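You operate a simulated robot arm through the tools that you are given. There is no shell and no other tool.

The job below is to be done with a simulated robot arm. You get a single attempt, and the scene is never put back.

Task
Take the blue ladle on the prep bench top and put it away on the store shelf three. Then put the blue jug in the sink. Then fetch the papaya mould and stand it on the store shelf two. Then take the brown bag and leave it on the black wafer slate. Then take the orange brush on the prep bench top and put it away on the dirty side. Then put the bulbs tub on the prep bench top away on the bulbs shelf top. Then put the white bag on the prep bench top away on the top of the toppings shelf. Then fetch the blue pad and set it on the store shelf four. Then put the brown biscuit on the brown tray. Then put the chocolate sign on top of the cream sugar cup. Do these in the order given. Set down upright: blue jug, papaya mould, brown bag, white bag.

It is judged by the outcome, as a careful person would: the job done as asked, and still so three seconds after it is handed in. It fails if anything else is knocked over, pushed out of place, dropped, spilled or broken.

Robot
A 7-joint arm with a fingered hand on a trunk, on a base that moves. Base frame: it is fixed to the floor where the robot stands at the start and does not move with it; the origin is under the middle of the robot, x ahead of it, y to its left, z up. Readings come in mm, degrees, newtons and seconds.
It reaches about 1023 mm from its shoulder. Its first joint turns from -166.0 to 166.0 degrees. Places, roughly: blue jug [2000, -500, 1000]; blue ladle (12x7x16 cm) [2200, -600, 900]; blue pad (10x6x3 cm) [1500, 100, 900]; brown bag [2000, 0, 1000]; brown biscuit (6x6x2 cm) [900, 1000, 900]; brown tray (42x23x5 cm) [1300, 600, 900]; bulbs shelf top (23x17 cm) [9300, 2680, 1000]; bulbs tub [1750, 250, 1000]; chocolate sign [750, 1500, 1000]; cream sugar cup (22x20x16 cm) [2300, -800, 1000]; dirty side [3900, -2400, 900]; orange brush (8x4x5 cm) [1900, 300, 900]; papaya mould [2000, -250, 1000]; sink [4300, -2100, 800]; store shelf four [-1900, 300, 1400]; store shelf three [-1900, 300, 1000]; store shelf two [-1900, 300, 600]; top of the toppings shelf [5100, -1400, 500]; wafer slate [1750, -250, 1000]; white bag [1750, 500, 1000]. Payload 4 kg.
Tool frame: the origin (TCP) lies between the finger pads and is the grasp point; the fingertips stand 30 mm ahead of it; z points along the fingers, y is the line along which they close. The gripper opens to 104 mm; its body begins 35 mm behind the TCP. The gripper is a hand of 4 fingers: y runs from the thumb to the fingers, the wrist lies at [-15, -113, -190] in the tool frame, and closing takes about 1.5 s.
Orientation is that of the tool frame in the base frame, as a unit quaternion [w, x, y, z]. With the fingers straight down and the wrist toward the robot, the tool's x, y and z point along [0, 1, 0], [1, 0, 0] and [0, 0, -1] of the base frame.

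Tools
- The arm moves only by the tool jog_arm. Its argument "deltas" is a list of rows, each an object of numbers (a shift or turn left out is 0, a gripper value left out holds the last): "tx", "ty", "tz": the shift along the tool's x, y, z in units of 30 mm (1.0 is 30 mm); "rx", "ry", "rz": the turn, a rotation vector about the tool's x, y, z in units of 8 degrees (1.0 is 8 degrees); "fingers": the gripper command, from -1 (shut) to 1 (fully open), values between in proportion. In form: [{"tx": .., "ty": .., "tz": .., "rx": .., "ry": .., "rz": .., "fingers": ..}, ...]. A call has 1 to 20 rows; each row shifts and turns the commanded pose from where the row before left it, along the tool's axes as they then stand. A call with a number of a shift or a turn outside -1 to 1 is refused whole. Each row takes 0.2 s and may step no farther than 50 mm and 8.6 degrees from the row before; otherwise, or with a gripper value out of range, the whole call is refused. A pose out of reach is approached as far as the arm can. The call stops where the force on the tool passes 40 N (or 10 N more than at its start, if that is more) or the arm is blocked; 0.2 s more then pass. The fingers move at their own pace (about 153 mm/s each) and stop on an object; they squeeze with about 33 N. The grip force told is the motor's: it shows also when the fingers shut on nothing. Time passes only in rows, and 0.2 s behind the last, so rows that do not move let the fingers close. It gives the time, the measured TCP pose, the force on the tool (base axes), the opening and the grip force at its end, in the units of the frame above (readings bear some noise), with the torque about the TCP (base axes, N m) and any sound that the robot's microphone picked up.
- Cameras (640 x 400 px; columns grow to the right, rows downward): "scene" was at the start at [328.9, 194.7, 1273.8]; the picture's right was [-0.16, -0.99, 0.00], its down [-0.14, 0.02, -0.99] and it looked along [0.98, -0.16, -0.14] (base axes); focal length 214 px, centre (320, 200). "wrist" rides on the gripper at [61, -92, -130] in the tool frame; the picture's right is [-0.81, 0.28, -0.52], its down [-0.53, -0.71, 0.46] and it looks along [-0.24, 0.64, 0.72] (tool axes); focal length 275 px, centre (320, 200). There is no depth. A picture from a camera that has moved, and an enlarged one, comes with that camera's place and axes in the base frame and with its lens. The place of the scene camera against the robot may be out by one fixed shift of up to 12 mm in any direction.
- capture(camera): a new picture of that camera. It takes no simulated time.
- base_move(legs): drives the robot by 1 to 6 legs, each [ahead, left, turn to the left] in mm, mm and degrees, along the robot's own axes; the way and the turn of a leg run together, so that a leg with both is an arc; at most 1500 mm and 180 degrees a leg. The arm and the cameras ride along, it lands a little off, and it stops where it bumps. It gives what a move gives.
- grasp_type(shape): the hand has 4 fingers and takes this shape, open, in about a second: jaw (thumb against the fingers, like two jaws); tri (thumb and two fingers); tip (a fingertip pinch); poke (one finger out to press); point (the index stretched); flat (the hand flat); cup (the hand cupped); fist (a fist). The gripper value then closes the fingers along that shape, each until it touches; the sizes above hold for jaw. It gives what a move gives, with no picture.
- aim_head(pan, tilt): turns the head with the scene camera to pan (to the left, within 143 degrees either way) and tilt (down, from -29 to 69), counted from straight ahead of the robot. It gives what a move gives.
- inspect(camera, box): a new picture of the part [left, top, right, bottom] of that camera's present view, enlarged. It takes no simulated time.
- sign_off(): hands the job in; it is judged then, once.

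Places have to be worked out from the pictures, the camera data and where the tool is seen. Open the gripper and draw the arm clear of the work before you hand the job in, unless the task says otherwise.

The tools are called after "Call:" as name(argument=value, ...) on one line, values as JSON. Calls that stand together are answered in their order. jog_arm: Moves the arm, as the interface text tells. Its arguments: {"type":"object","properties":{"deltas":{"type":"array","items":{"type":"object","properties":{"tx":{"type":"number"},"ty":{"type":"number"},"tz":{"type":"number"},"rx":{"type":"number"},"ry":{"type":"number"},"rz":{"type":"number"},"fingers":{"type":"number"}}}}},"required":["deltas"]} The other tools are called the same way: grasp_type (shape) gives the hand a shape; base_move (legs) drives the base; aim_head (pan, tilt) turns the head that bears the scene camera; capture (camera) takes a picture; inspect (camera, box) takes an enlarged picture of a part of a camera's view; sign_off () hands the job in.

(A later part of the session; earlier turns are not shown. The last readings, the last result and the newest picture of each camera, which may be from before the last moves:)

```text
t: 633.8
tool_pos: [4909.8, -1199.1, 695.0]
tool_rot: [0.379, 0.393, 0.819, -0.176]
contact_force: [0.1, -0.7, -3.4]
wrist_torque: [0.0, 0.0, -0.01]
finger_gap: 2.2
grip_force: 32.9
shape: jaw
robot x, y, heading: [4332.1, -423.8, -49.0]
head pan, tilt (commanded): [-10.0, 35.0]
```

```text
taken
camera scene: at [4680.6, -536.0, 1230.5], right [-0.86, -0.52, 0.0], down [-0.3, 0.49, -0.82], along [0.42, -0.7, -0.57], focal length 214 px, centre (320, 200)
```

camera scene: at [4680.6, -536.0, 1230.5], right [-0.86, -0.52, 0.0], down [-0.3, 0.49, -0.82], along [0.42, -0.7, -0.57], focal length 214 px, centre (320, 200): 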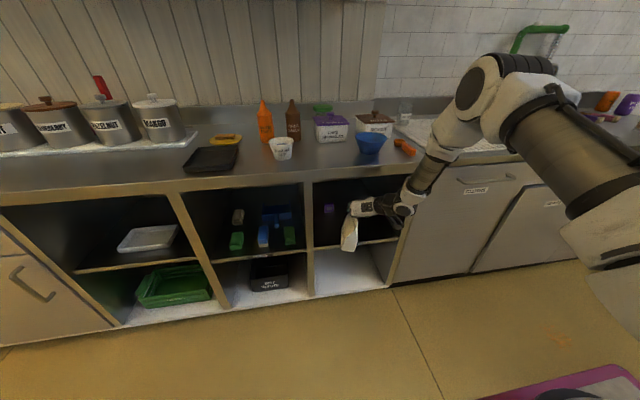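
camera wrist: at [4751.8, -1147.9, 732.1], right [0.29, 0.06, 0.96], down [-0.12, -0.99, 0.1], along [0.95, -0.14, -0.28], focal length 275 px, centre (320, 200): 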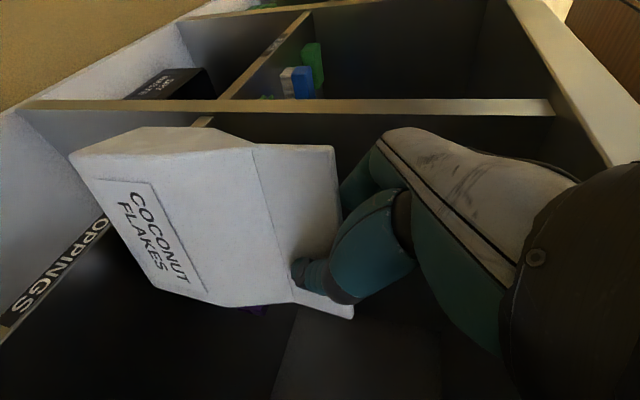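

The forearm now leans well back from the counter edge. I extend further in two small stages.

Call:
jog_arm(deltas=[{"tx": -0.6485, "ty": 0.0345, "tz": 0.7587}, {"tx": -0.6485, "ty": 0.0345, "tz": 0.7587}, {}])

Call:
capture(camera="wrist")

Call:
inspect(camera="scene", box=[280, 120, 520, 290])

```text
t: 634.6
tool_pos: [4948.2, -1241.9, 693.6]
tool_rot: [0.379, 0.393, 0.819, -0.175]
contact_force: [-0.8, 0.4, -3.7]
wrist_torque: [0.0, 0.05, 0.01]
finger_gap: 2.5
grip_force: 33.1
shape: jaw
robot x, y, heading: [4329.8, -424.3, -49.0]
head pan, tilt (commanded): [-10.0, 35.0]
```

```text
taken
camera wrist: at [4789.5, -1192.2, 731.3], right [0.29, 0.06, 0.96], down [-0.12, -0.99, 0.1], along [0.95, -0.14, -0.28], focal length 275 px, centre (320, 200)
```

wrist: 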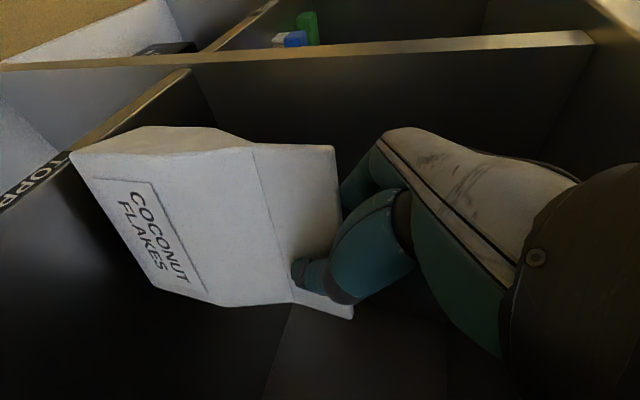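

```text
2.35 times, centred on (400, 205) of scene
camera zoom: at [4680.6, -536.0, 1230.5], right [-0.86, -0.52, 0.0], down [-0.3, 0.49, -0.82], along [0.42, -0.7, -0.57], focal length 505 px, centre (132, 188)
```

zoom: 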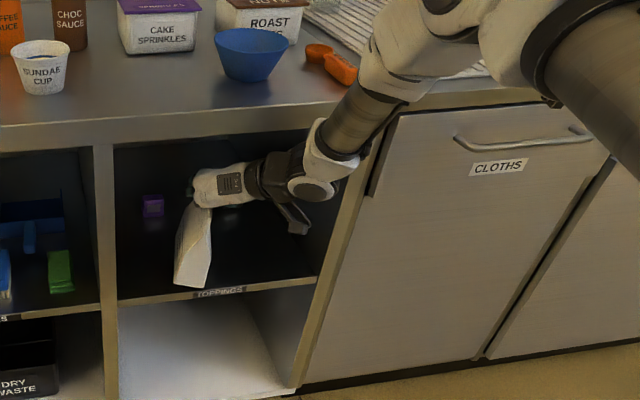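

About 30 mm more is needed to bring the whole bag over the board. I advance and check for contact.

Call:
jog_arm(deltas=[{"tx": -0.4, "ty": 0.02, "tz": 0.468}, {"tx": -0.4, "ty": 0.02, "tz": 0.468}, {}])

Call:
capture(camera="wrist")

Call:
inspect(camera="scene", box=[280, 120, 520, 290])

```text
t: 635.4
tool_pos: [4972.6, -1269.8, 695.1]
tool_rot: [0.38, 0.392, 0.819, -0.174]
contact_force: [-0.5, 0.2, -1.5]
wrist_torque: [0.01, 0.05, 0.0]
finger_gap: 2.0
grip_force: 33.1
shape: jaw
robot x, y, heading: [4332.7, -420.6, -49.1]
head pan, tilt (commanded): [-10.0, 35.0]
```

```text
taken
camera wrist: at [4814.8, -1220.3, 731.1], right [0.29, 0.06, 0.96], down [-0.12, -0.99, 0.1], along [0.95, -0.14, -0.28], focal length 275 px, centre (320, 200)
```

wrist: 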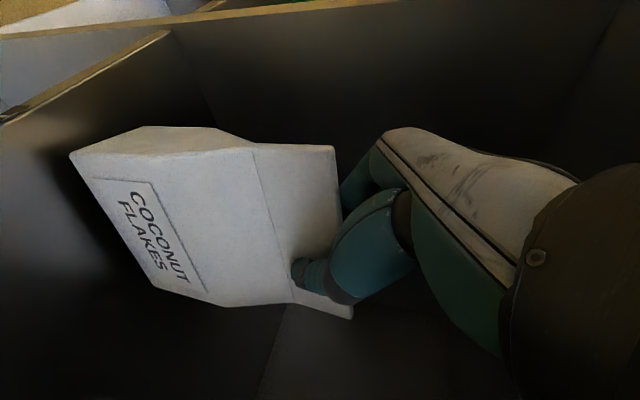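

```text
2.35 times, centred on (400, 205) of scene
camera zoom: at [4680.6, -536.0, 1230.5], right [-0.86, -0.52, 0.0], down [-0.3, 0.49, -0.82], along [0.42, -0.7, -0.57], focal length 505 px, centre (132, 188)
```

zoom: 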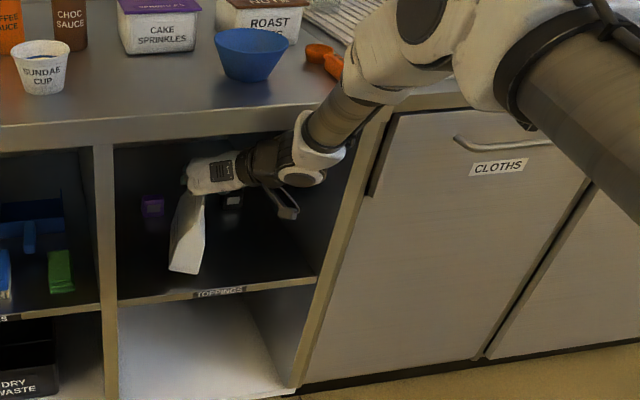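

The bag is fully above the board with no contact. I lower it gently onto the board.

Call:
jog_arm(deltas=[{"tx": 0.253, "tz": 0.217}, {"tx": 0.253, "tz": 0.217}, {"tx": 0.15, "tz": 0.13}, {}])

Call:
jog_arm(deltas=[{"tx": 0.076, "tz": 0.065}, {"tx": 0.076, "tz": 0.065}, {}])

Call:
inspect(camera="scene", box=[310, 160, 430, 260])

```text
t: 636.4
tool_pos: [4974.0, -1271.7, 670.5]
tool_rot: [0.381, 0.393, 0.818, -0.176]
contact_force: [1.0, 0.4, 14.6]
wrist_torque: [-0.16, -0.02, 0.01]
finger_gap: 2.4
grip_force: 32.5
shape: jaw
robot x, y, heading: [4323.8, -422.1, -49.0]
head pan, tilt (commanded): [-10.0, 35.0]
```

```text
t: 637.1
tool_pos: [4976.3, -1271.2, 669.1]
tool_rot: [0.386, 0.392, 0.817, -0.174]
contact_force: [1.7, 2.5, 15.0]
wrist_torque: [-0.18, -0.04, 0.05]
finger_gap: 3.2
grip_force: 32.6
shape: jaw
robot x, y, heading: [4330.4, -421.6, -49.2]
head pan, tilt (commanded): [-10.0, 35.0]
stopped in row 3: the force on the tool passed its limit at 42 N (the readings are from after the stop); the commanded pose is now the measured one
```

```text
4.00 times, centred on (370, 210) of scene
camera zoom: at [4680.2, -535.2, 1230.7], right [-0.86, -0.52, 0.0], down [-0.3, 0.49, -0.82], along [0.42, -0.7, -0.57], focal length 858 px, centre (120, 160)
```

zoom: 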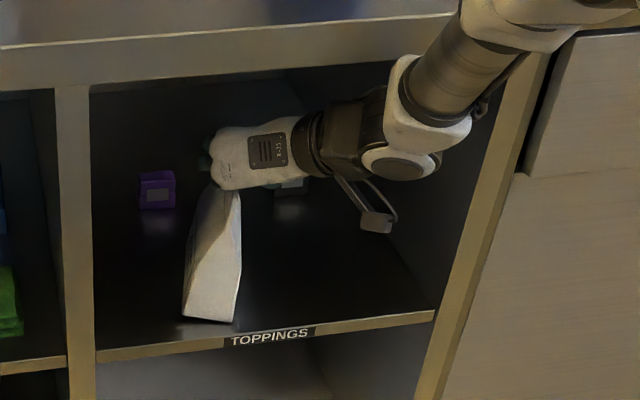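

The bag touches the board. I ease up a touch, open the hand and check that it stands.

Call:
jog_arm(deltas=[{"tx": -0.05, "tz": -0.043}, {"fingers": -0.6}, {"fingers": -0.2}, {"fingers": 0.3}, {"fingers": 0.7}, {}, {}])

Call:
inspect(camera="scene", box=[310, 160, 430, 260])

Call:
capture(camera="wrist")

```text
t: 638.7
tool_pos: [4975.1, -1271.6, 669.7]
tool_rot: [0.382, 0.393, 0.818, -0.175]
contact_force: [0.1, 0.1, -0.4]
wrist_torque: [0.01, 0.0, -0.04]
finger_gap: 88.1
grip_force: 0.0
shape: jaw
robot x, y, heading: [4326.8, -415.3, -49.1]
head pan, tilt (commanded): [-10.0, 35.0]
```

```text
4.00 times, centred on (370, 210) of scene
camera zoom: at [4680.6, -535.8, 1230.5], right [-0.86, -0.52, 0.0], down [-0.3, 0.49, -0.82], along [0.42, -0.7, -0.57], focal length 858 px, centre (120, 160)
```

zoom: 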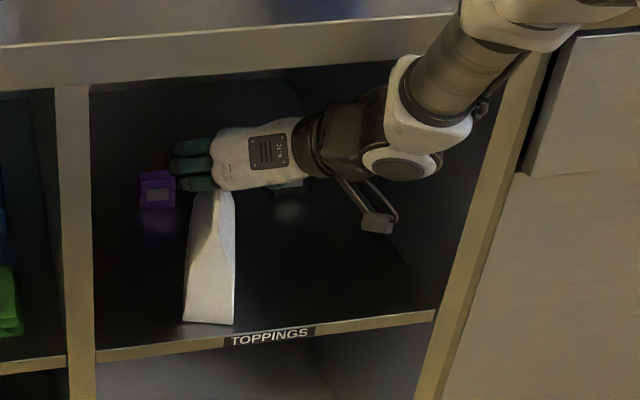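

```text
taken
camera wrist: at [4817.1, -1221.4, 704.7], right [0.28, 0.07, 0.96], down [-0.12, -0.99, 0.1], along [0.95, -0.14, -0.27], focal length 275 px, centre (320, 200)
```

wrist: 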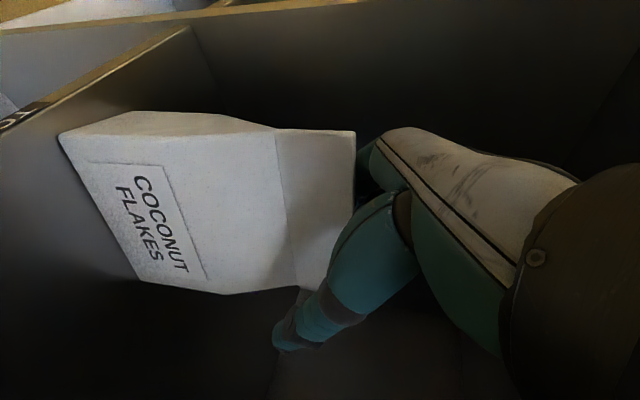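

The bag stands upright on the toppings board. I slide the hand straight back out along the ridge.

Call:
jog_arm(deltas=[{"tx": 0.4, "ty": -0.02, "tz": -0.468}, {"tx": 0.6485, "ty": -0.0345, "tz": -0.7587}, {"tx": 0.6485, "ty": -0.0345, "tz": -0.7587}, {"tx": 0.6485, "ty": -0.0345, "tz": -0.7587}, {"tx": 0.6485, "ty": -0.0345, "tz": -0.7587}, {"tx": 0.6485, "ty": -0.0345, "tz": -0.7587}, {"tx": 0.6485, "ty": -0.0345, "tz": -0.7587}, {}])

Call:
capture(camera="scene")

Call:
inspect(camera="scene", box=[310, 160, 430, 260])

```text
t: 640.5
tool_pos: [4845.5, -1119.4, 667.9]
tool_rot: [0.384, 0.392, 0.818, -0.174]
contact_force: [-1.7, 0.4, -0.7]
wrist_torque: [0.04, 0.0, -0.02]
finger_gap: 88.3
grip_force: 0.0
shape: jaw
robot x, y, heading: [4327.6, -421.0, -49.0]
head pan, tilt (commanded): [-10.0, 35.0]
```

```text
taken
camera scene: at [4680.6, -535.8, 1230.5], right [-0.86, -0.52, 0.0], down [-0.3, 0.49, -0.82], along [0.42, -0.7, -0.57], focal length 214 px, centre (320, 200)
```

scene: 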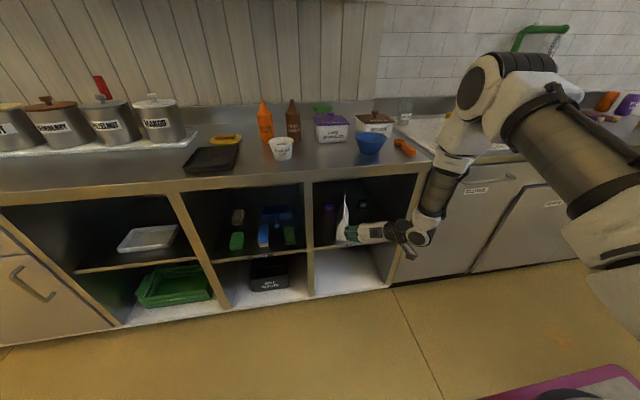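

```text
4.00 times, centred on (370, 210) of scene
camera zoom: at [4680.6, -535.8, 1230.5], right [-0.86, -0.52, 0.0], down [-0.3, 0.49, -0.82], along [0.42, -0.7, -0.57], focal length 858 px, centre (120, 160)
```

zoom: 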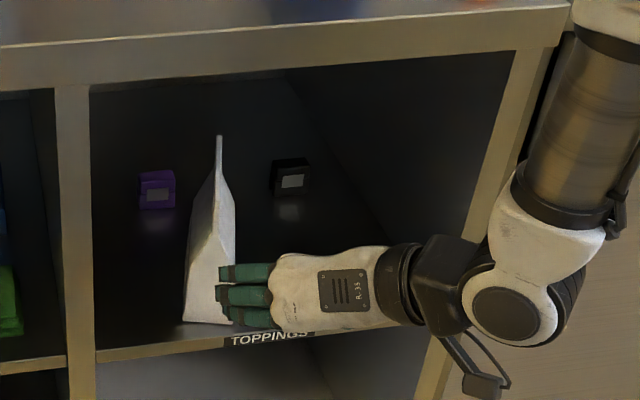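

The bag stands well on the toppings shelf. I back the base off and then raise the arm and restore the hand pose.

Call:
base_move(legs=[[-350, 0, 0]])

Call:
jog_arm(deltas=[{"tx": -0.759, "tz": -0.65}, {"tx": -0.759, "tz": -0.65}, {"tx": -0.759, "tz": -0.65}, {"tx": -0.759, "tz": -0.65}, {"tx": -0.759, "tz": -0.65}, {"tx": -0.759, "tz": -0.65}, {"tx": -0.759, "tz": -0.65}, {"tx": -0.759, "tz": -0.65}, {"tx": -0.759, "tz": -0.65}, {"tx": -0.759, "tz": -0.65}, {"tx": -0.759, "tz": -0.65}, {"tx": -0.759, "tz": -0.65}, {"tx": -0.759, "tz": -0.65}, {"tx": -0.759, "tz": -0.65}, {"tx": -0.759, "tz": -0.65}, {"tx": -0.759, "tz": -0.65}, {"tx": -0.759, "tz": -0.65}, {}])

Call:
inspect(camera="scene", box=[240, 140, 400, 260])

```text
t: 642.7
tool_pos: [4617.8, -858.7, 666.8]
tool_rot: [0.383, 0.393, 0.817, -0.175]
contact_force: [0.7, -0.4, 0.5]
wrist_torque: [-0.01, 0.01, 0.01]
finger_gap: 88.3
grip_force: 0.0
shape: jaw
robot x, y, heading: [4101.2, -160.8, -49.1]
head pan, tilt (commanded): [-10.0, 35.0]
```

```text
t: 646.5
tool_pos: [4608.8, -858.7, 1177.4]
tool_rot: [0.383, 0.394, 0.817, -0.175]
contact_force: [0.0, -0.3, -0.3]
wrist_torque: [-0.03, 0.0, 0.01]
finger_gap: 88.2
grip_force: 0.2
shape: jaw
robot x, y, heading: [4100.5, -160.0, -49.0]
head pan, tilt (commanded): [-10.0, 35.0]
```

```text
3.33 times, centred on (320, 200) of scene
camera zoom: at [4452.8, -274.8, 1230.5], right [-0.86, -0.51, 0.0], down [-0.29, 0.49, -0.82], along [0.42, -0.7, -0.57], focal length 715 px, centre (320, 200)
```

zoom: 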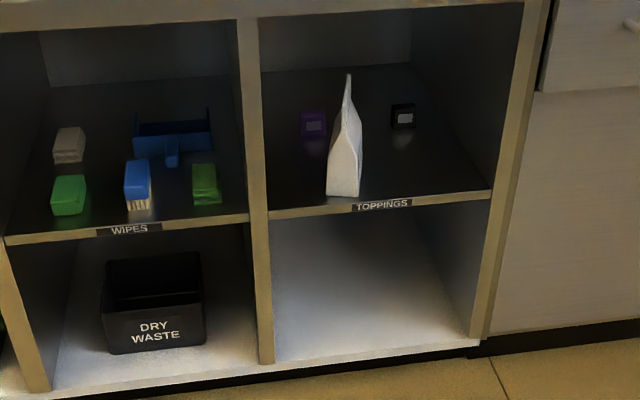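

The white bag stands upright on TOPPINGS. I restore the hand to straight-down and drive back to the prep bench for the blue pad.

Call:
jog_arm(deltas=[{"ry": 1, "fingers": 1}, {"ry": 1}, {"ry": 1}, {"ry": 1}, {"ry": 1}, {"ry": 1}, {"ry": 0.25}, {"rz": 1}, {"rz": 1}, {"rz": 1}, {"rz": 1}, {"rz": 1}, {"rz": 1}, {"rz": 1}, {"rz": 1}, {"rz": 1}, {"rz": 1}, {"rz": 1}])

Call:
base_move(legs=[[250, 0, 0], [0, -1390, 0], [0, -1390, 0], [0, 0, 90], [0, 1050, 0], [0, 1050, 0]])

Call:
aim_head(pan=0, tilt=25)

Call:
capture(camera="scene")

```text
t: 650.3
tool_pos: [4607.2, -862.0, 1177.5]
tool_rot: [-0.003, 0.937, 0.348, 0.007]
contact_force: [0.2, 0.3, 0.0]
wrist_torque: [0.01, -0.04, 0.01]
finger_gap: 103.6
grip_force: 0.0
shape: jaw
robot x, y, heading: [4101.8, -157.0, -49.3]
head pan, tilt (commanded): [-10.0, 35.0]
```

```text
t: 679.1
tool_pos: [1392.4, -64.7, 1176.1]
tool_rot: [-0.008, 0.393, 0.92, 0.002]
contact_force: [-0.6, 0.0, 0.5]
wrist_torque: [0.0, 0.01, -0.02]
finger_gap: 103.5
grip_force: 0.0
shape: jaw
robot x, y, heading: [714.0, -604.3, 43.7]
head pan, tilt (commanded): [-10.0, 35.0]
```

```text
t: 679.9
tool_pos: [1391.6, -65.2, 1176.8]
tool_rot: [-0.008, 0.393, 0.919, 0.003]
contact_force: [-0.3, -0.5, -0.5]
wrist_torque: [0.02, -0.02, 0.01]
finger_gap: 103.9
grip_force: 0.1
shape: jaw
robot x, y, heading: [715.2, -605.7, 43.7]
head pan, tilt (commanded): [0.0, 25.0]
```

```text
taken
camera scene: at [813.7, -221.1, 1246.3], right [0.69, -0.72, 0.0], down [-0.31, -0.29, -0.91], along [0.66, 0.63, -0.42], focal length 214 px, centre (320, 200)
```

scene: 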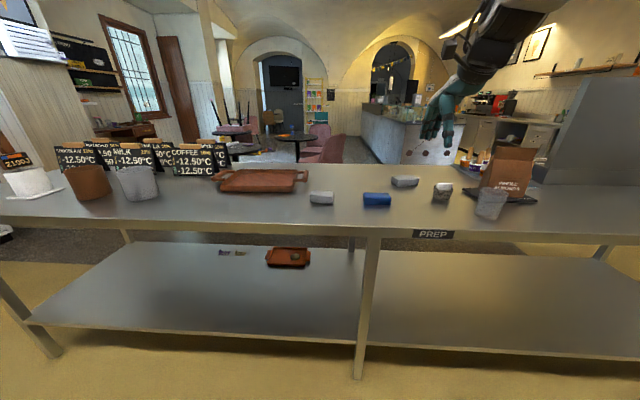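

I straighten and move closer, then measure the blue pad.

Call:
base_move(legs=[[0, 0, -2.2], [230, 0, 0]])

Call:
capture(camera="wrist")

Call:
inspect(camera="scene", box=[300, 160, 480, 280])

```text
t: 682.0
tool_pos: [1582.0, 60.3, 1177.2]
tool_rot: [-0.008, 0.41, 0.912, 0.002]
contact_force: [-0.1, -1.0, 0.1]
wrist_torque: [0.01, 0.02, 0.0]
finger_gap: 103.5
grip_force: 0.0
shape: jaw
robot x, y, heading: [883.3, -458.3, 41.5]
head pan, tilt (commanded): [0.0, 25.0]
```

```text
taken
camera wrist: at [1476.0, 42.9, 1309.0], right [0.75, -0.43, 0.5], down [-0.19, -0.87, -0.46], along [0.64, 0.25, -0.73], focal length 275 px, centre (320, 200)
```

wrist: 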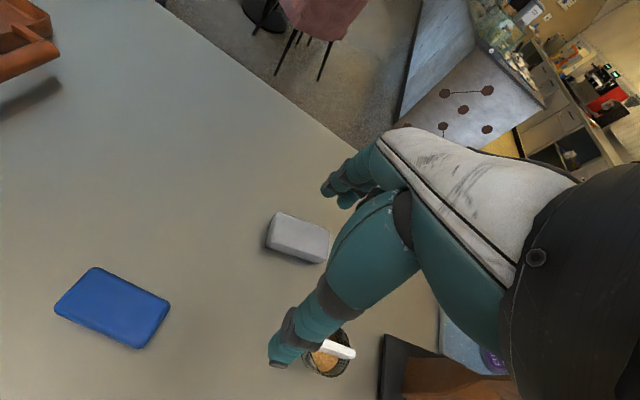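

```text
3.33 times, centred on (390, 220) of scene
camera zoom: at [998.1, -74.8, 1246.3], right [0.66, -0.75, 0.0], down [-0.32, -0.28, -0.91], along [0.68, 0.6, -0.42], focal length 715 px, centre (87, 133)
```

zoom: 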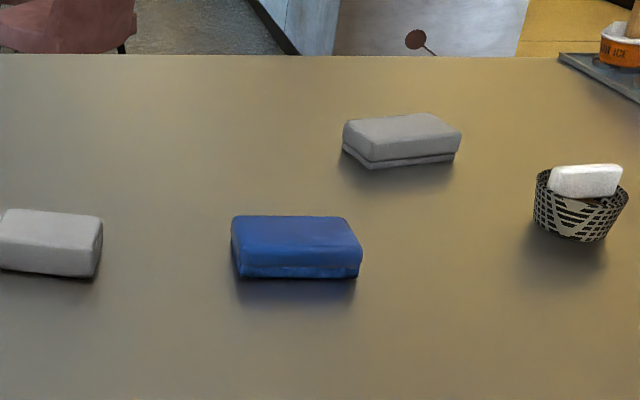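

Blue pad centre ≈(1475,113), long side across my view. I move above it and check.

Call:
jog_arm(deltas=[{"tx": 0.92, "ty": -0.375}, {"tx": 0.92, "ty": -0.375}, {"tx": 0.92, "ty": -0.375}, {"tx": 0.92, "ty": -0.375}, {"tz": 0.95}, {"tz": 0.95}, {"tz": 0.95}, {"tz": 0.95}, {}])

Call:
capture(camera="wrist")

Call:
inspect(camera="wrist", box=[170, 230, 330, 330])

```text
t: 684.0
tool_pos: [1476.3, 112.6, 1067.7]
tool_rot: [-0.01, 0.411, 0.911, 0.005]
contact_force: [0.4, -0.9, 0.7]
wrist_torque: [0.0, 0.01, 0.03]
finger_gap: 103.7
grip_force: 0.0
shape: jaw
robot x, y, heading: [880.4, -455.2, 41.6]
head pan, tilt (commanded): [0.0, 25.0]
```

```text
taken
camera wrist: at [1369.8, 94.8, 1198.9], right [0.75, -0.44, 0.5], down [-0.19, -0.86, -0.47], along [0.63, 0.26, -0.73], focal length 275 px, centre (320, 200)
```

wrist: 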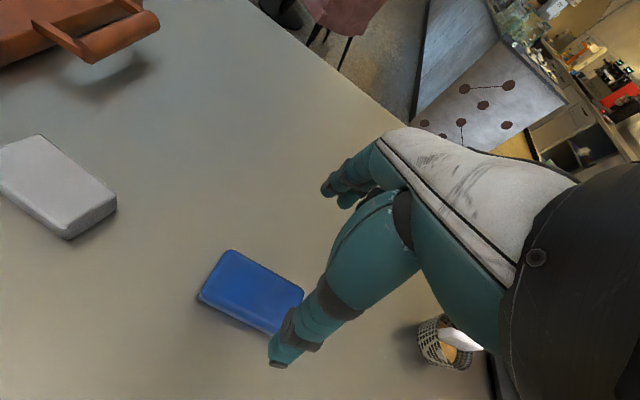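

```text
4.00 times, centred on (250, 280) of wrist
camera zoom: at [1369.8, 94.8, 1198.9], right [0.75, -0.44, 0.5], down [-0.19, -0.86, -0.47], along [0.63, 0.26, -0.73], focal length 1101 px, centre (600, -120)
```

zoom: 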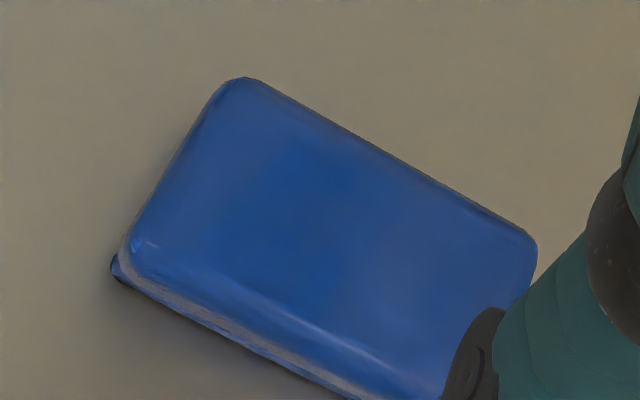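

Well centred. I descend onto the pad and grip it.

Call:
jog_arm(deltas=[{"tz": 0.9, "ty": 0.1}, {"tz": 0.9}, {"tz": 0.9}, {"tz": 0.9}, {"tz": 0.7}, {}, {"fingers": 0.4}, {"fingers": 0}, {"fingers": -1}, {}, {}, {}, {}, {}])

Call:
inspect(camera="scene", box=[310, 150, 450, 270])

```text
t: 687.0
tool_pos: [1475.4, 117.5, 935.7]
tool_rot: [-0.007, 0.41, 0.912, 0.003]
contact_force: [-0.3, -0.8, -0.2]
wrist_torque: [0.0, -0.02, 0.03]
finger_gap: 45.7
grip_force: 33.1
shape: jaw
robot x, y, heading: [879.7, -454.4, 41.3]
head pan, tilt (commanded): [0.0, 25.0]
```

```text
3.33 times, centred on (380, 210) of scene
camera zoom: at [998.1, -74.8, 1246.3], right [0.66, -0.75, 0.0], down [-0.32, -0.28, -0.91], along [0.68, 0.6, -0.42], focal length 715 px, centre (120, 167)
```

zoom: 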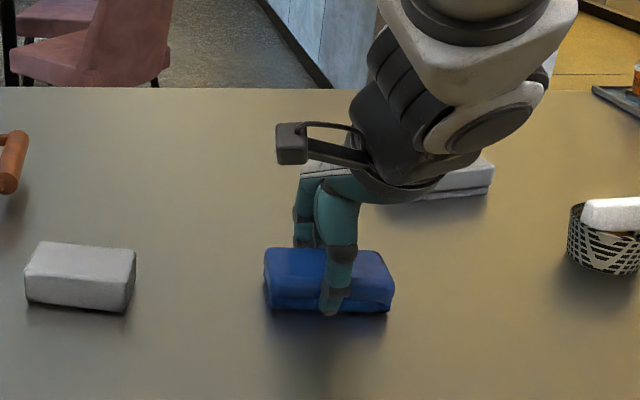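

The pad is gripped. I lift it and drive to the store shelf.

Call:
jog_arm(deltas=[{"tz": -0.5}, {"tz": -0.9}, {"tz": -0.95}, {"tz": -0.95}, {"tz": -0.95}, {"tz": -0.95}, {"tz": -0.95}, {"tz": -0.95}, {"tz": -0.95}, {"tz": -0.95}, {}])

Call:
capture(camera="scene")

Call:
base_move(legs=[[-260, 0, 0], [0, 1080, 0], [0, 1080, 0], [0, 0, 180]])

Call:
aim_head(pan=0, tilt=0)

Call:
capture(camera="scene")

```text
t: 689.4
tool_pos: [1493.1, 102.1, 1211.2]
tool_rot: [-0.017, 0.423, 0.906, 0.008]
contact_force: [0.1, -0.4, -0.8]
wrist_torque: [0.01, 0.01, 0.0]
finger_gap: 45.8
grip_force: 33.2
shape: jaw
robot x, y, heading: [883.7, -455.5, 41.6]
head pan, tilt (commanded): [0.0, 25.0]
```

```text
taken
camera scene: at [972.7, -69.1, 1213.0], right [0.84, -0.55, 0.0], down [-0.4, -0.61, -0.68], along [0.37, 0.57, -0.73], focal length 214 px, centre (320, 200)
```

scene: 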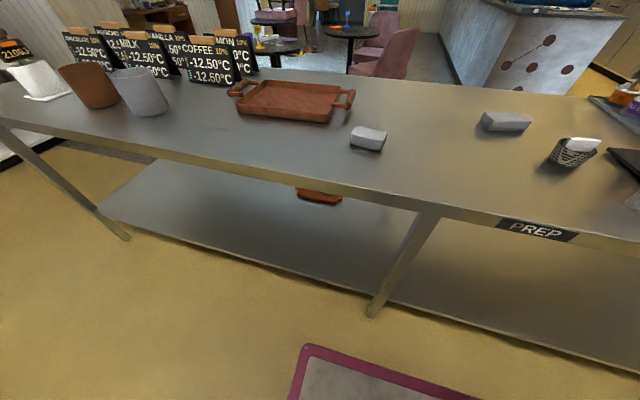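

```text
t: 708.9
tool_pos: [-1350.6, 409.1, 1210.8]
tool_rot: [0.008, 0.909, -0.416, 0.016]
contact_force: [-0.3, -0.8, -0.5]
wrist_torque: [-0.01, 0.01, -0.01]
finger_gap: 44.6
grip_force: 32.6
shape: jaw
robot x, y, heading: [-752.2, 974.0, -138.1]
head pan, tilt (commanded): [0.0, 25.0]
```

```text
t: 709.8
tool_pos: [-1352.5, 412.8, 1214.4]
tool_rot: [0.012, 0.908, -0.419, 0.021]
contact_force: [1.0, -0.5, -0.2]
wrist_torque: [0.03, 0.02, 0.04]
finger_gap: 44.9
grip_force: 32.7
shape: jaw
robot x, y, heading: [-746.2, 971.6, -138.4]
head pan, tilt (commanded): [0.0, 0.0]
```

```text
taken
camera scene: at [-838.1, 598.0, 1226.7], right [-0.87, 0.49, 0.0], down [0.3, 0.53, -0.79], along [-0.39, -0.69, -0.61], focal length 214 px, centre (320, 200)
```

scene: 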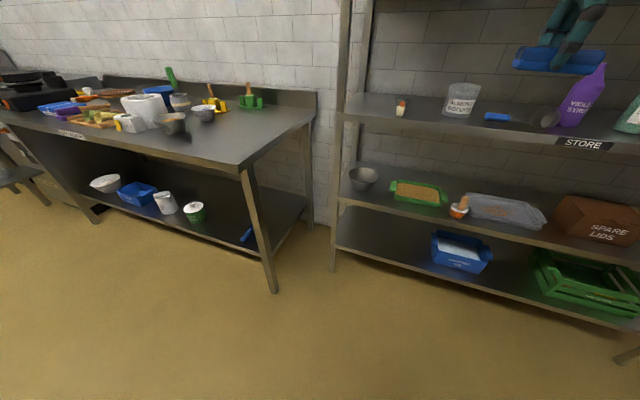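

The arm's elbow is pressing on the head (the camera pose is off from commanded). I move the hand to the right and slightly forward to relieve it and check.

Call:
jog_arm(deltas=[{"tx": -0.9}, {"tx": -0.9}, {"tx": -0.9}, {"tx": -0.9}, {"tx": -0.9}, {"ty": 0.8}, {"ty": 0.8}, {}])

Call:
capture(camera="scene")

```text
t: 711.6
tool_pos: [-1473.2, 478.2, 1208.5]
tool_rot: [0.01, 0.909, -0.417, 0.015]
contact_force: [-0.3, 0.8, -0.5]
wrist_torque: [-0.03, 0.0, -0.02]
finger_gap: 44.4
grip_force: 32.9
shape: jaw
robot x, y, heading: [-752.2, 973.1, -138.1]
head pan, tilt (commanded): [0.0, 0.0]
```

```text
taken
camera scene: at [-863.0, 613.6, 1286.7], right [-0.67, 0.74, 0.0], down [0.0, 0.0, -1.0], along [-0.74, -0.67, 0.0], focal length 214 px, centre (320, 200)
```

scene: 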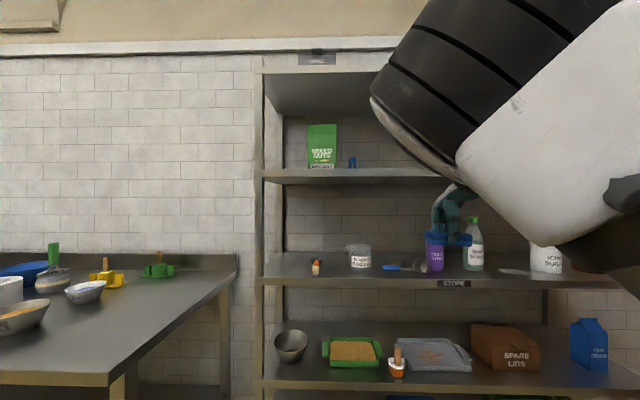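

The head is free again; the elbow is just near it. Shelf four's middle is free. I shift the hand further right and raise it in stages, checking the camera stays put.

Call:
jog_arm(deltas=[{"tx": -0.9}, {"tx": -0.9}, {"tx": -0.9}, {"tz": -0.9}, {"tz": -0.9}, {"tz": -0.9}, {"tz": -0.9}, {}])

Call:
capture(camera="scene")

```text
t: 713.4
tool_pos: [-1529.5, 542.7, 1312.9]
tool_rot: [0.009, 0.909, -0.416, 0.016]
contact_force: [0.1, 0.2, -1.0]
wrist_torque: [0.01, 0.01, 0.03]
finger_gap: 44.5
grip_force: 33.1
shape: jaw
robot x, y, heading: [-748.6, 975.4, -138.0]
head pan, tilt (commanded): [0.0, 0.0]
```

```text
taken
camera scene: at [-863.0, 613.6, 1286.7], right [-0.67, 0.74, 0.0], down [0.0, 0.0, -1.0], along [-0.74, -0.67, 0.0], focal length 214 px, centre (320, 200)
```

scene: 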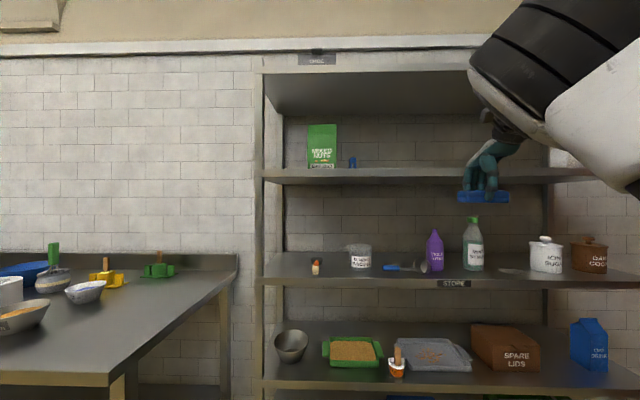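

The camera is undisturbed. I raise the rest of the way while drawing back a little to stay within reach.

Call:
jog_arm(deltas=[{"tz": -0.9, "ty": -0.9}, {"tz": -0.9, "ty": -0.9}, {"tz": -0.9, "ty": -0.9}, {"tz": -0.9, "ty": -0.9}, {"tz": -0.9, "ty": -0.9}, {"tz": -0.8}, {}])

Call:
capture(camera="scene")

Call:
capture(camera="wrist")

```text
t: 715.0
tool_pos: [-1430.6, 637.4, 1469.2]
tool_rot: [0.009, 0.909, -0.417, 0.016]
contact_force: [-0.8, -0.1, -0.3]
wrist_torque: [-0.01, 0.0, -0.02]
finger_gap: 44.8
grip_force: 33.3
shape: jaw
robot x, y, heading: [-750.2, 972.2, -138.1]
head pan, tilt (commanded): [0.0, 0.0]
```

```text
taken
camera scene: at [-863.0, 613.6, 1286.7], right [-0.67, 0.74, 0.0], down [0.0, 0.0, -1.0], along [-0.74, -0.67, 0.0], focal length 214 px, centre (320, 200)
```

scene: 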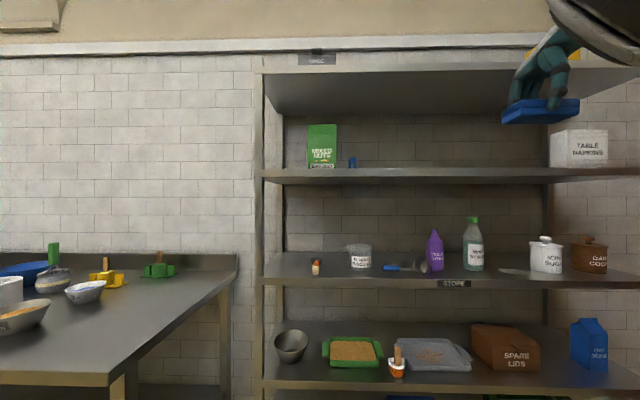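

```text
taken
camera wrist: at [-1323.1, 654.1, 1601.7], right [-0.75, 0.45, 0.49], down [0.2, 0.86, -0.48], along [-0.63, -0.26, -0.73], focal length 275 px, centre (320, 200)
```

wrist: 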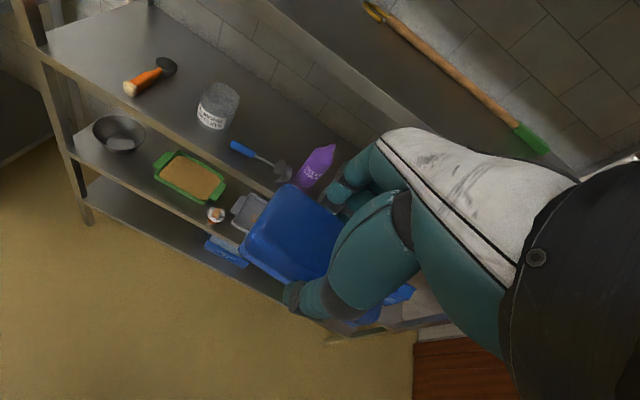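

The pad is above shelf-four height. A long-handled brush lies at the back of that shelf; the front is free. I drive forward to bring the pad over the front strip.

Call:
base_move(legs=[[300, 0, 0]])

Call:
capture(camera="wrist")

Call:
aim_head(pan=-15, tilt=-10)

Call:
capture(camera="scene")

```text
t: 717.0
tool_pos: [-1651.5, 435.8, 1469.3]
tool_rot: [0.008, 0.91, -0.415, 0.016]
contact_force: [0.8, -0.2, 0.0]
wrist_torque: [0.0, -0.01, -0.02]
finger_gap: 44.9
grip_force: 33.3
shape: jaw
robot x, y, heading: [-970.3, 774.5, -138.1]
head pan, tilt (commanded): [0.0, 0.0]
```

```text
taken
camera wrist: at [-1543.4, 453.4, 1601.6], right [-0.75, 0.45, 0.49], down [0.2, 0.86, -0.48], along [-0.63, -0.26, -0.73], focal length 275 px, centre (320, 200)
```

wrist: 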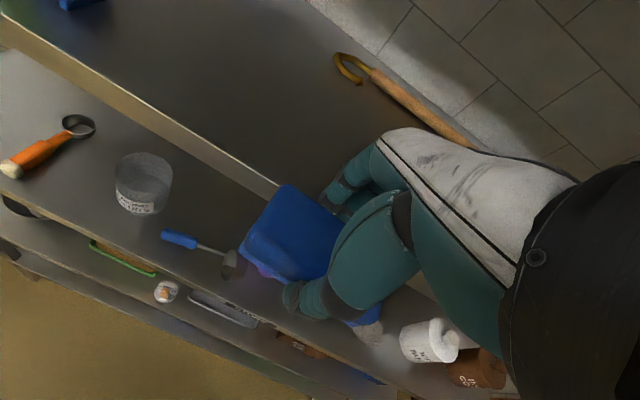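

```text
t: 717.8
tool_pos: [-1650.6, 435.5, 1468.0]
tool_rot: [0.008, 0.909, -0.416, 0.016]
contact_force: [0.1, 0.3, -0.5]
wrist_torque: [-0.03, 0.0, 0.02]
finger_gap: 44.5
grip_force: 33.1
shape: jaw
robot x, y, heading: [-970.7, 772.8, -137.9]
head pan, tilt (commanded): [-15.0, -10.0]
```

```text
taken
camera scene: at [-1091.4, 435.8, 1301.9], right [-0.46, 0.89, 0.0], down [-0.15, -0.08, -0.98], along [-0.88, -0.45, 0.17], focal length 214 px, centre (320, 200)
```

scene: 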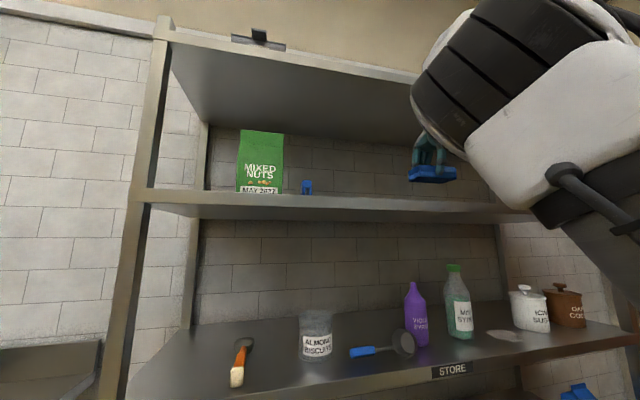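

Clear so far. I advance another 140 mm so the pad is over the board's front strip.

Call:
base_move(legs=[[140, 0, 0]])

Call:
capture(camera="wrist")

Call:
capture(camera="scene")

```text
t: 719.1
tool_pos: [-1756.2, 339.1, 1469.3]
tool_rot: [0.008, 0.909, -0.416, 0.017]
contact_force: [0.4, 0.3, -1.0]
wrist_torque: [0.03, -0.01, 0.02]
finger_gap: 44.0
grip_force: 33.7
shape: jaw
robot x, y, heading: [-1073.1, 679.9, -138.1]
head pan, tilt (commanded): [-15.0, -10.0]
```

```text
taken
camera wrist: at [-1648.8, 358.0, 1601.5], right [-0.75, 0.45, 0.49], down [0.2, 0.86, -0.48], along [-0.63, -0.26, -0.73], focal length 275 px, centre (320, 200)
```

wrist: 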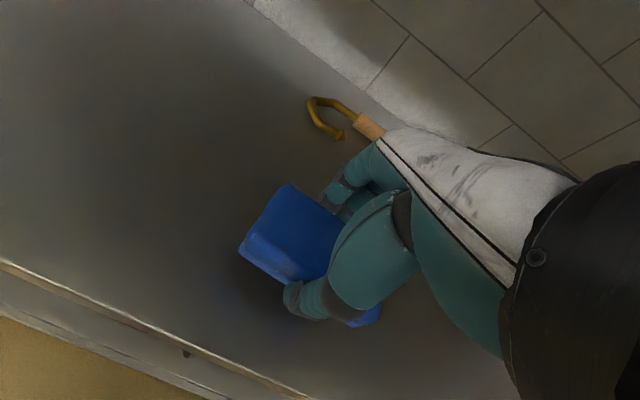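

```text
taken
camera scene: at [-1196.8, 340.5, 1301.9], right [-0.46, 0.89, 0.0], down [-0.15, -0.08, -0.98], along [-0.88, -0.45, 0.17], focal length 214 px, centre (320, 200)
```

scene: 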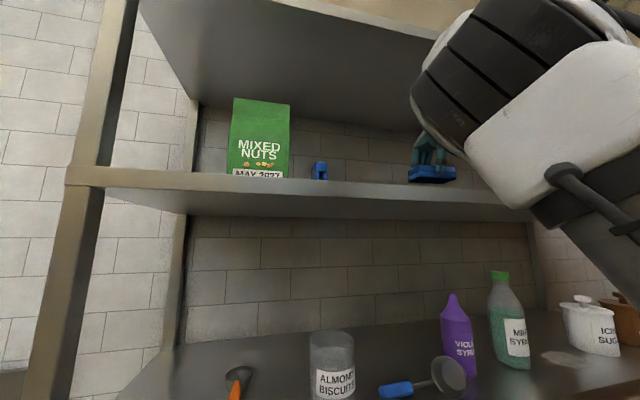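

The pad is over the board. I lower it in small steps until contact.

Call:
jog_arm(deltas=[{"tz": 0.4}, {"tz": 0.3}, {}])

Call:
jog_arm(deltas=[{"tz": 0.12}, {"tz": 0.12}, {}])

Call:
inspect(camera="scene", box=[360, 110, 500, 220])

```text
t: 719.9
tool_pos: [-1755.5, 340.0, 1447.6]
tool_rot: [0.01, 0.909, -0.415, 0.015]
contact_force: [-0.3, 0.2, -1.2]
wrist_torque: [-0.01, -0.01, -0.02]
finger_gap: 44.7
grip_force: 32.5
shape: jaw
robot x, y, heading: [-1073.7, 676.5, -137.9]
head pan, tilt (commanded): [-15.0, -10.0]
```

```text
t: 720.7
tool_pos: [-1754.1, 338.6, 1439.9]
tool_rot: [0.009, 0.909, -0.416, 0.015]
contact_force: [0.5, -0.1, 0.5]
wrist_torque: [-0.04, 0.03, -0.02]
finger_gap: 44.5
grip_force: 33.0
shape: jaw
robot x, y, heading: [-1075.9, 676.1, -138.2]
head pan, tilt (commanded): [-15.0, -10.0]
```

```text
3.64 times, centred on (430, 165) of scene
camera zoom: at [-1196.7, 340.5, 1301.9], right [-0.46, 0.89, 0.0], down [-0.15, -0.08, -0.98], along [-0.88, -0.45, 0.17], focal length 780 px, centre (-80, 327)
```

zoom: 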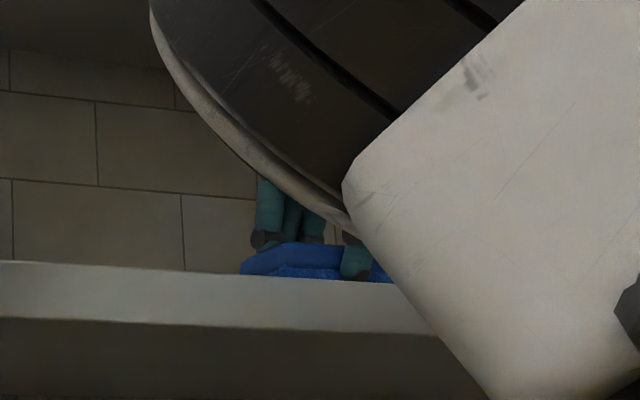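

Call:
jog_arm(deltas=[{"tz": 0.1}, {"tz": 0.08}, {}])

```text
t: 721.5
tool_pos: [-1755.3, 339.2, 1436.4]
tool_rot: [0.008, 0.909, -0.416, 0.015]
contact_force: [0.5, 0.2, 0.3]
wrist_torque: [0.02, 0.01, 0.0]
finger_gap: 44.4
grip_force: 33.1
shape: jaw
robot x, y, heading: [-1075.7, 675.0, -137.8]
head pan, tilt (commanded): [-15.0, -10.0]
```

Call:
jog_arm(deltas=[{"tz": 0.08}, {"tz": 0.08}, {}])

Call:
capture(camera="wrist")

```text
t: 722.5
tool_pos: [-1755.2, 339.8, 1433.3]
tool_rot: [0.012, 0.91, -0.415, 0.014]
contact_force: [1.5, -0.7, 20.8]
wrist_torque: [-0.03, -0.01, 0.08]
finger_gap: 47.3
grip_force: 33.2
shape: jaw
robot x, y, heading: [-1078.9, 677.6, -137.8]
head pan, tilt (commanded): [-15.0, -10.0]
stopped in row 3: the force on the tool passed its limit at 41 N (the readings are from after the stop); the commanded pose is now the measured one
```

```text
taken
camera wrist: at [-1646.2, 358.0, 1565.1], right [-0.75, 0.45, 0.49], down [0.2, 0.85, -0.48], along [-0.64, -0.26, -0.73], focal length 275 px, centre (320, 200)
```

wrist: 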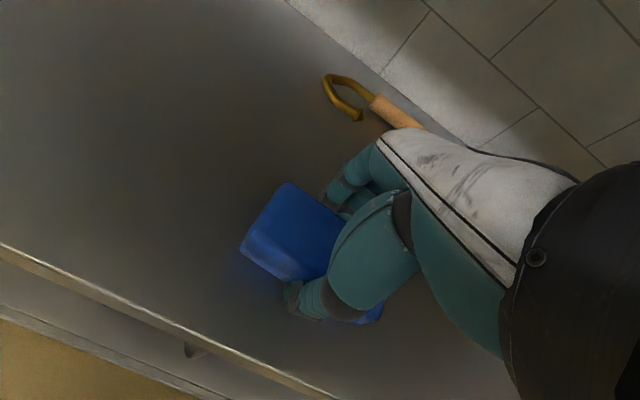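

The pad is firmly on the board. I ease up a millimetre, release, and lift out.

Call:
jog_arm(deltas=[{"tz": -0.05}, {"fingers": 0.2}, {"fingers": 0.6}, {}, {}, {"tz": -0.4}, {"tz": -0.8}, {"tz": -0.6}, {}])

Call:
capture(camera="wrist")

```text
t: 724.5
tool_pos: [-1756.9, 342.0, 1488.0]
tool_rot: [0.011, 0.91, -0.415, 0.016]
contact_force: [0.2, -0.8, 0.3]
wrist_torque: [0.0, 0.0, 0.04]
finger_gap: 83.0
grip_force: 0.0
shape: jaw
robot x, y, heading: [-1074.7, 679.1, -138.0]
head pan, tilt (commanded): [-15.0, -10.0]
```

```text
taken
camera wrist: at [-1648.5, 359.6, 1620.0], right [-0.75, 0.45, 0.49], down [0.2, 0.86, -0.48], along [-0.63, -0.26, -0.73], focal length 275 px, centre (320, 200)
```

wrist: 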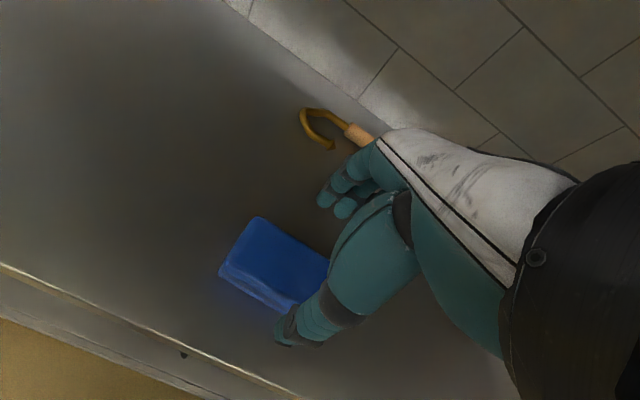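

The blue pad lies on shelf four. I back out and lower the arm, keeping it to the right of the head.

Call:
base_move(legs=[[-450, 0, 0]])

Call:
jog_arm(deltas=[{"tz": 0.9, "ty": 0.8, "fingers": 1}, {"tz": 0.9, "ty": 0.8}, {"tz": 0.9, "ty": 0.8}, {"tz": 0.9, "ty": 0.8}, {"tz": 0.9, "ty": 0.5}, {"tz": 0.9}, {"tz": 0.9}, {"tz": 0.9}, {"tz": 0.9}, {"tz": 0.9}, {}])

Call:
aim_head(pan=0, tilt=-5)

Call:
capture(camera="scene")

```text
t: 727.2
tool_pos: [-1424.7, 642.6, 1488.0]
tool_rot: [0.01, 0.909, -0.415, 0.015]
contact_force: [0.4, -0.5, 0.1]
wrist_torque: [0.01, 0.01, -0.01]
finger_gap: 83.0
grip_force: 0.0
shape: jaw
robot x, y, heading: [-742.6, 977.3, -138.2]
head pan, tilt (commanded): [-15.0, -10.0]
```

```text
t: 729.6
tool_pos: [-1506.3, 560.9, 1218.6]
tool_rot: [0.009, 0.909, -0.416, 0.015]
contact_force: [-0.1, 0.2, -0.2]
wrist_torque: [0.02, 0.01, 0.01]
finger_gap: 103.7
grip_force: 0.0
shape: jaw
robot x, y, heading: [-743.3, 974.9, -138.0]
head pan, tilt (commanded): [-15.0, -10.0]
```

```text
t: 730.4
tool_pos: [-1506.7, 560.7, 1218.8]
tool_rot: [0.01, 0.909, -0.416, 0.014]
contact_force: [0.4, 0.5, -0.1]
wrist_torque: [-0.01, 0.01, 0.01]
finger_gap: 103.9
grip_force: 0.1
shape: jaw
robot x, y, heading: [-743.3, 978.7, -138.1]
head pan, tilt (commanded): [0.0, -5.0]
```

```text
taken
camera scene: at [-856.0, 619.8, 1294.5], right [-0.67, 0.74, 0.0], down [-0.06, -0.06, -1.0], along [-0.74, -0.67, 0.09], focal length 214 px, centre (320, 200)
```

scene: 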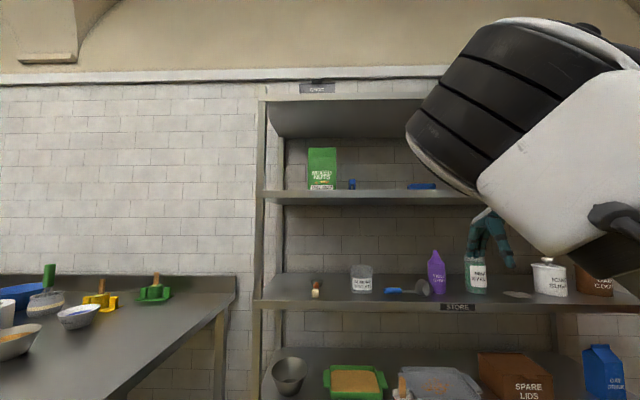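

Shelf four now shows the blue pad. Next the biscuit: I turn around and drive to the left part of the prep bench.

Call:
base_move(legs=[[0, 0, 180], [0, -950, 0]])

Call:
aim_head(pan=0, tilt=20)

Call:
capture(camera="scene")

Call:
inspect(camera="scene", box=[180, 130, 420, 280])

```text
t: 742.9
tool_pos: [674.3, 820.2, 1218.9]
tool_rot: [-0.014, 0.375, 0.927, 0.008]
contact_force: [0.5, -0.2, 0.2]
wrist_torque: [-0.02, -0.01, 0.0]
finger_gap: 103.7
grip_force: 0.0
shape: jaw
robot x, y, heading: [-48.6, 338.5, 47.4]
head pan, tilt (commanded): [0.0, -5.0]
```

```text
t: 743.8
tool_pos: [674.6, 820.2, 1217.8]
tool_rot: [-0.015, 0.375, 0.927, 0.009]
contact_force: [0.0, 0.0, -0.2]
wrist_torque: [-0.01, 0.01, -0.03]
finger_gap: 103.8
grip_force: 0.1
shape: jaw
robot x, y, heading: [-50.8, 331.2, 47.4]
head pan, tilt (commanded): [0.0, 20.0]
```

```text
taken
camera scene: at [29.9, 725.3, 1254.5], right [0.73, -0.68, 0.0], down [-0.23, -0.25, -0.94], along [0.64, 0.69, -0.34], focal length 214 px, centre (320, 200)
```

scene: 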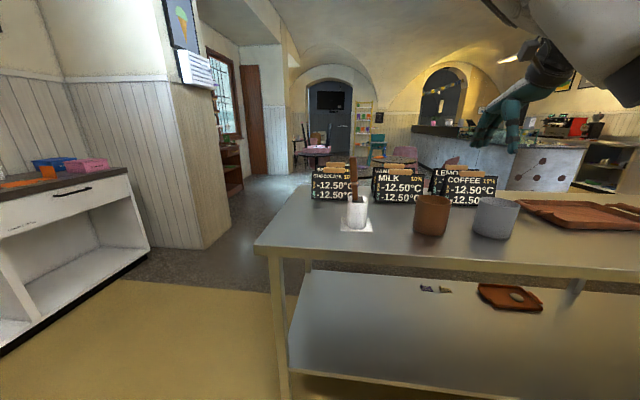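

```text
2.67 times, centred on (300, 205) of scene
camera zoom: at [29.9, 725.3, 1254.5], right [0.73, -0.68, 0.0], down [-0.23, -0.25, -0.94], along [0.64, 0.69, -0.34], focal length 572 px, centre (373, 187)
```

zoom: 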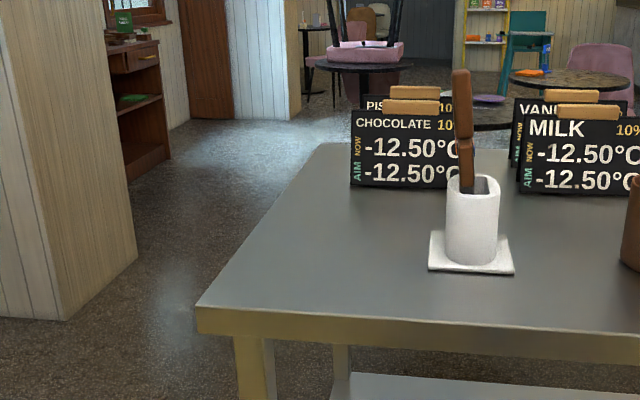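

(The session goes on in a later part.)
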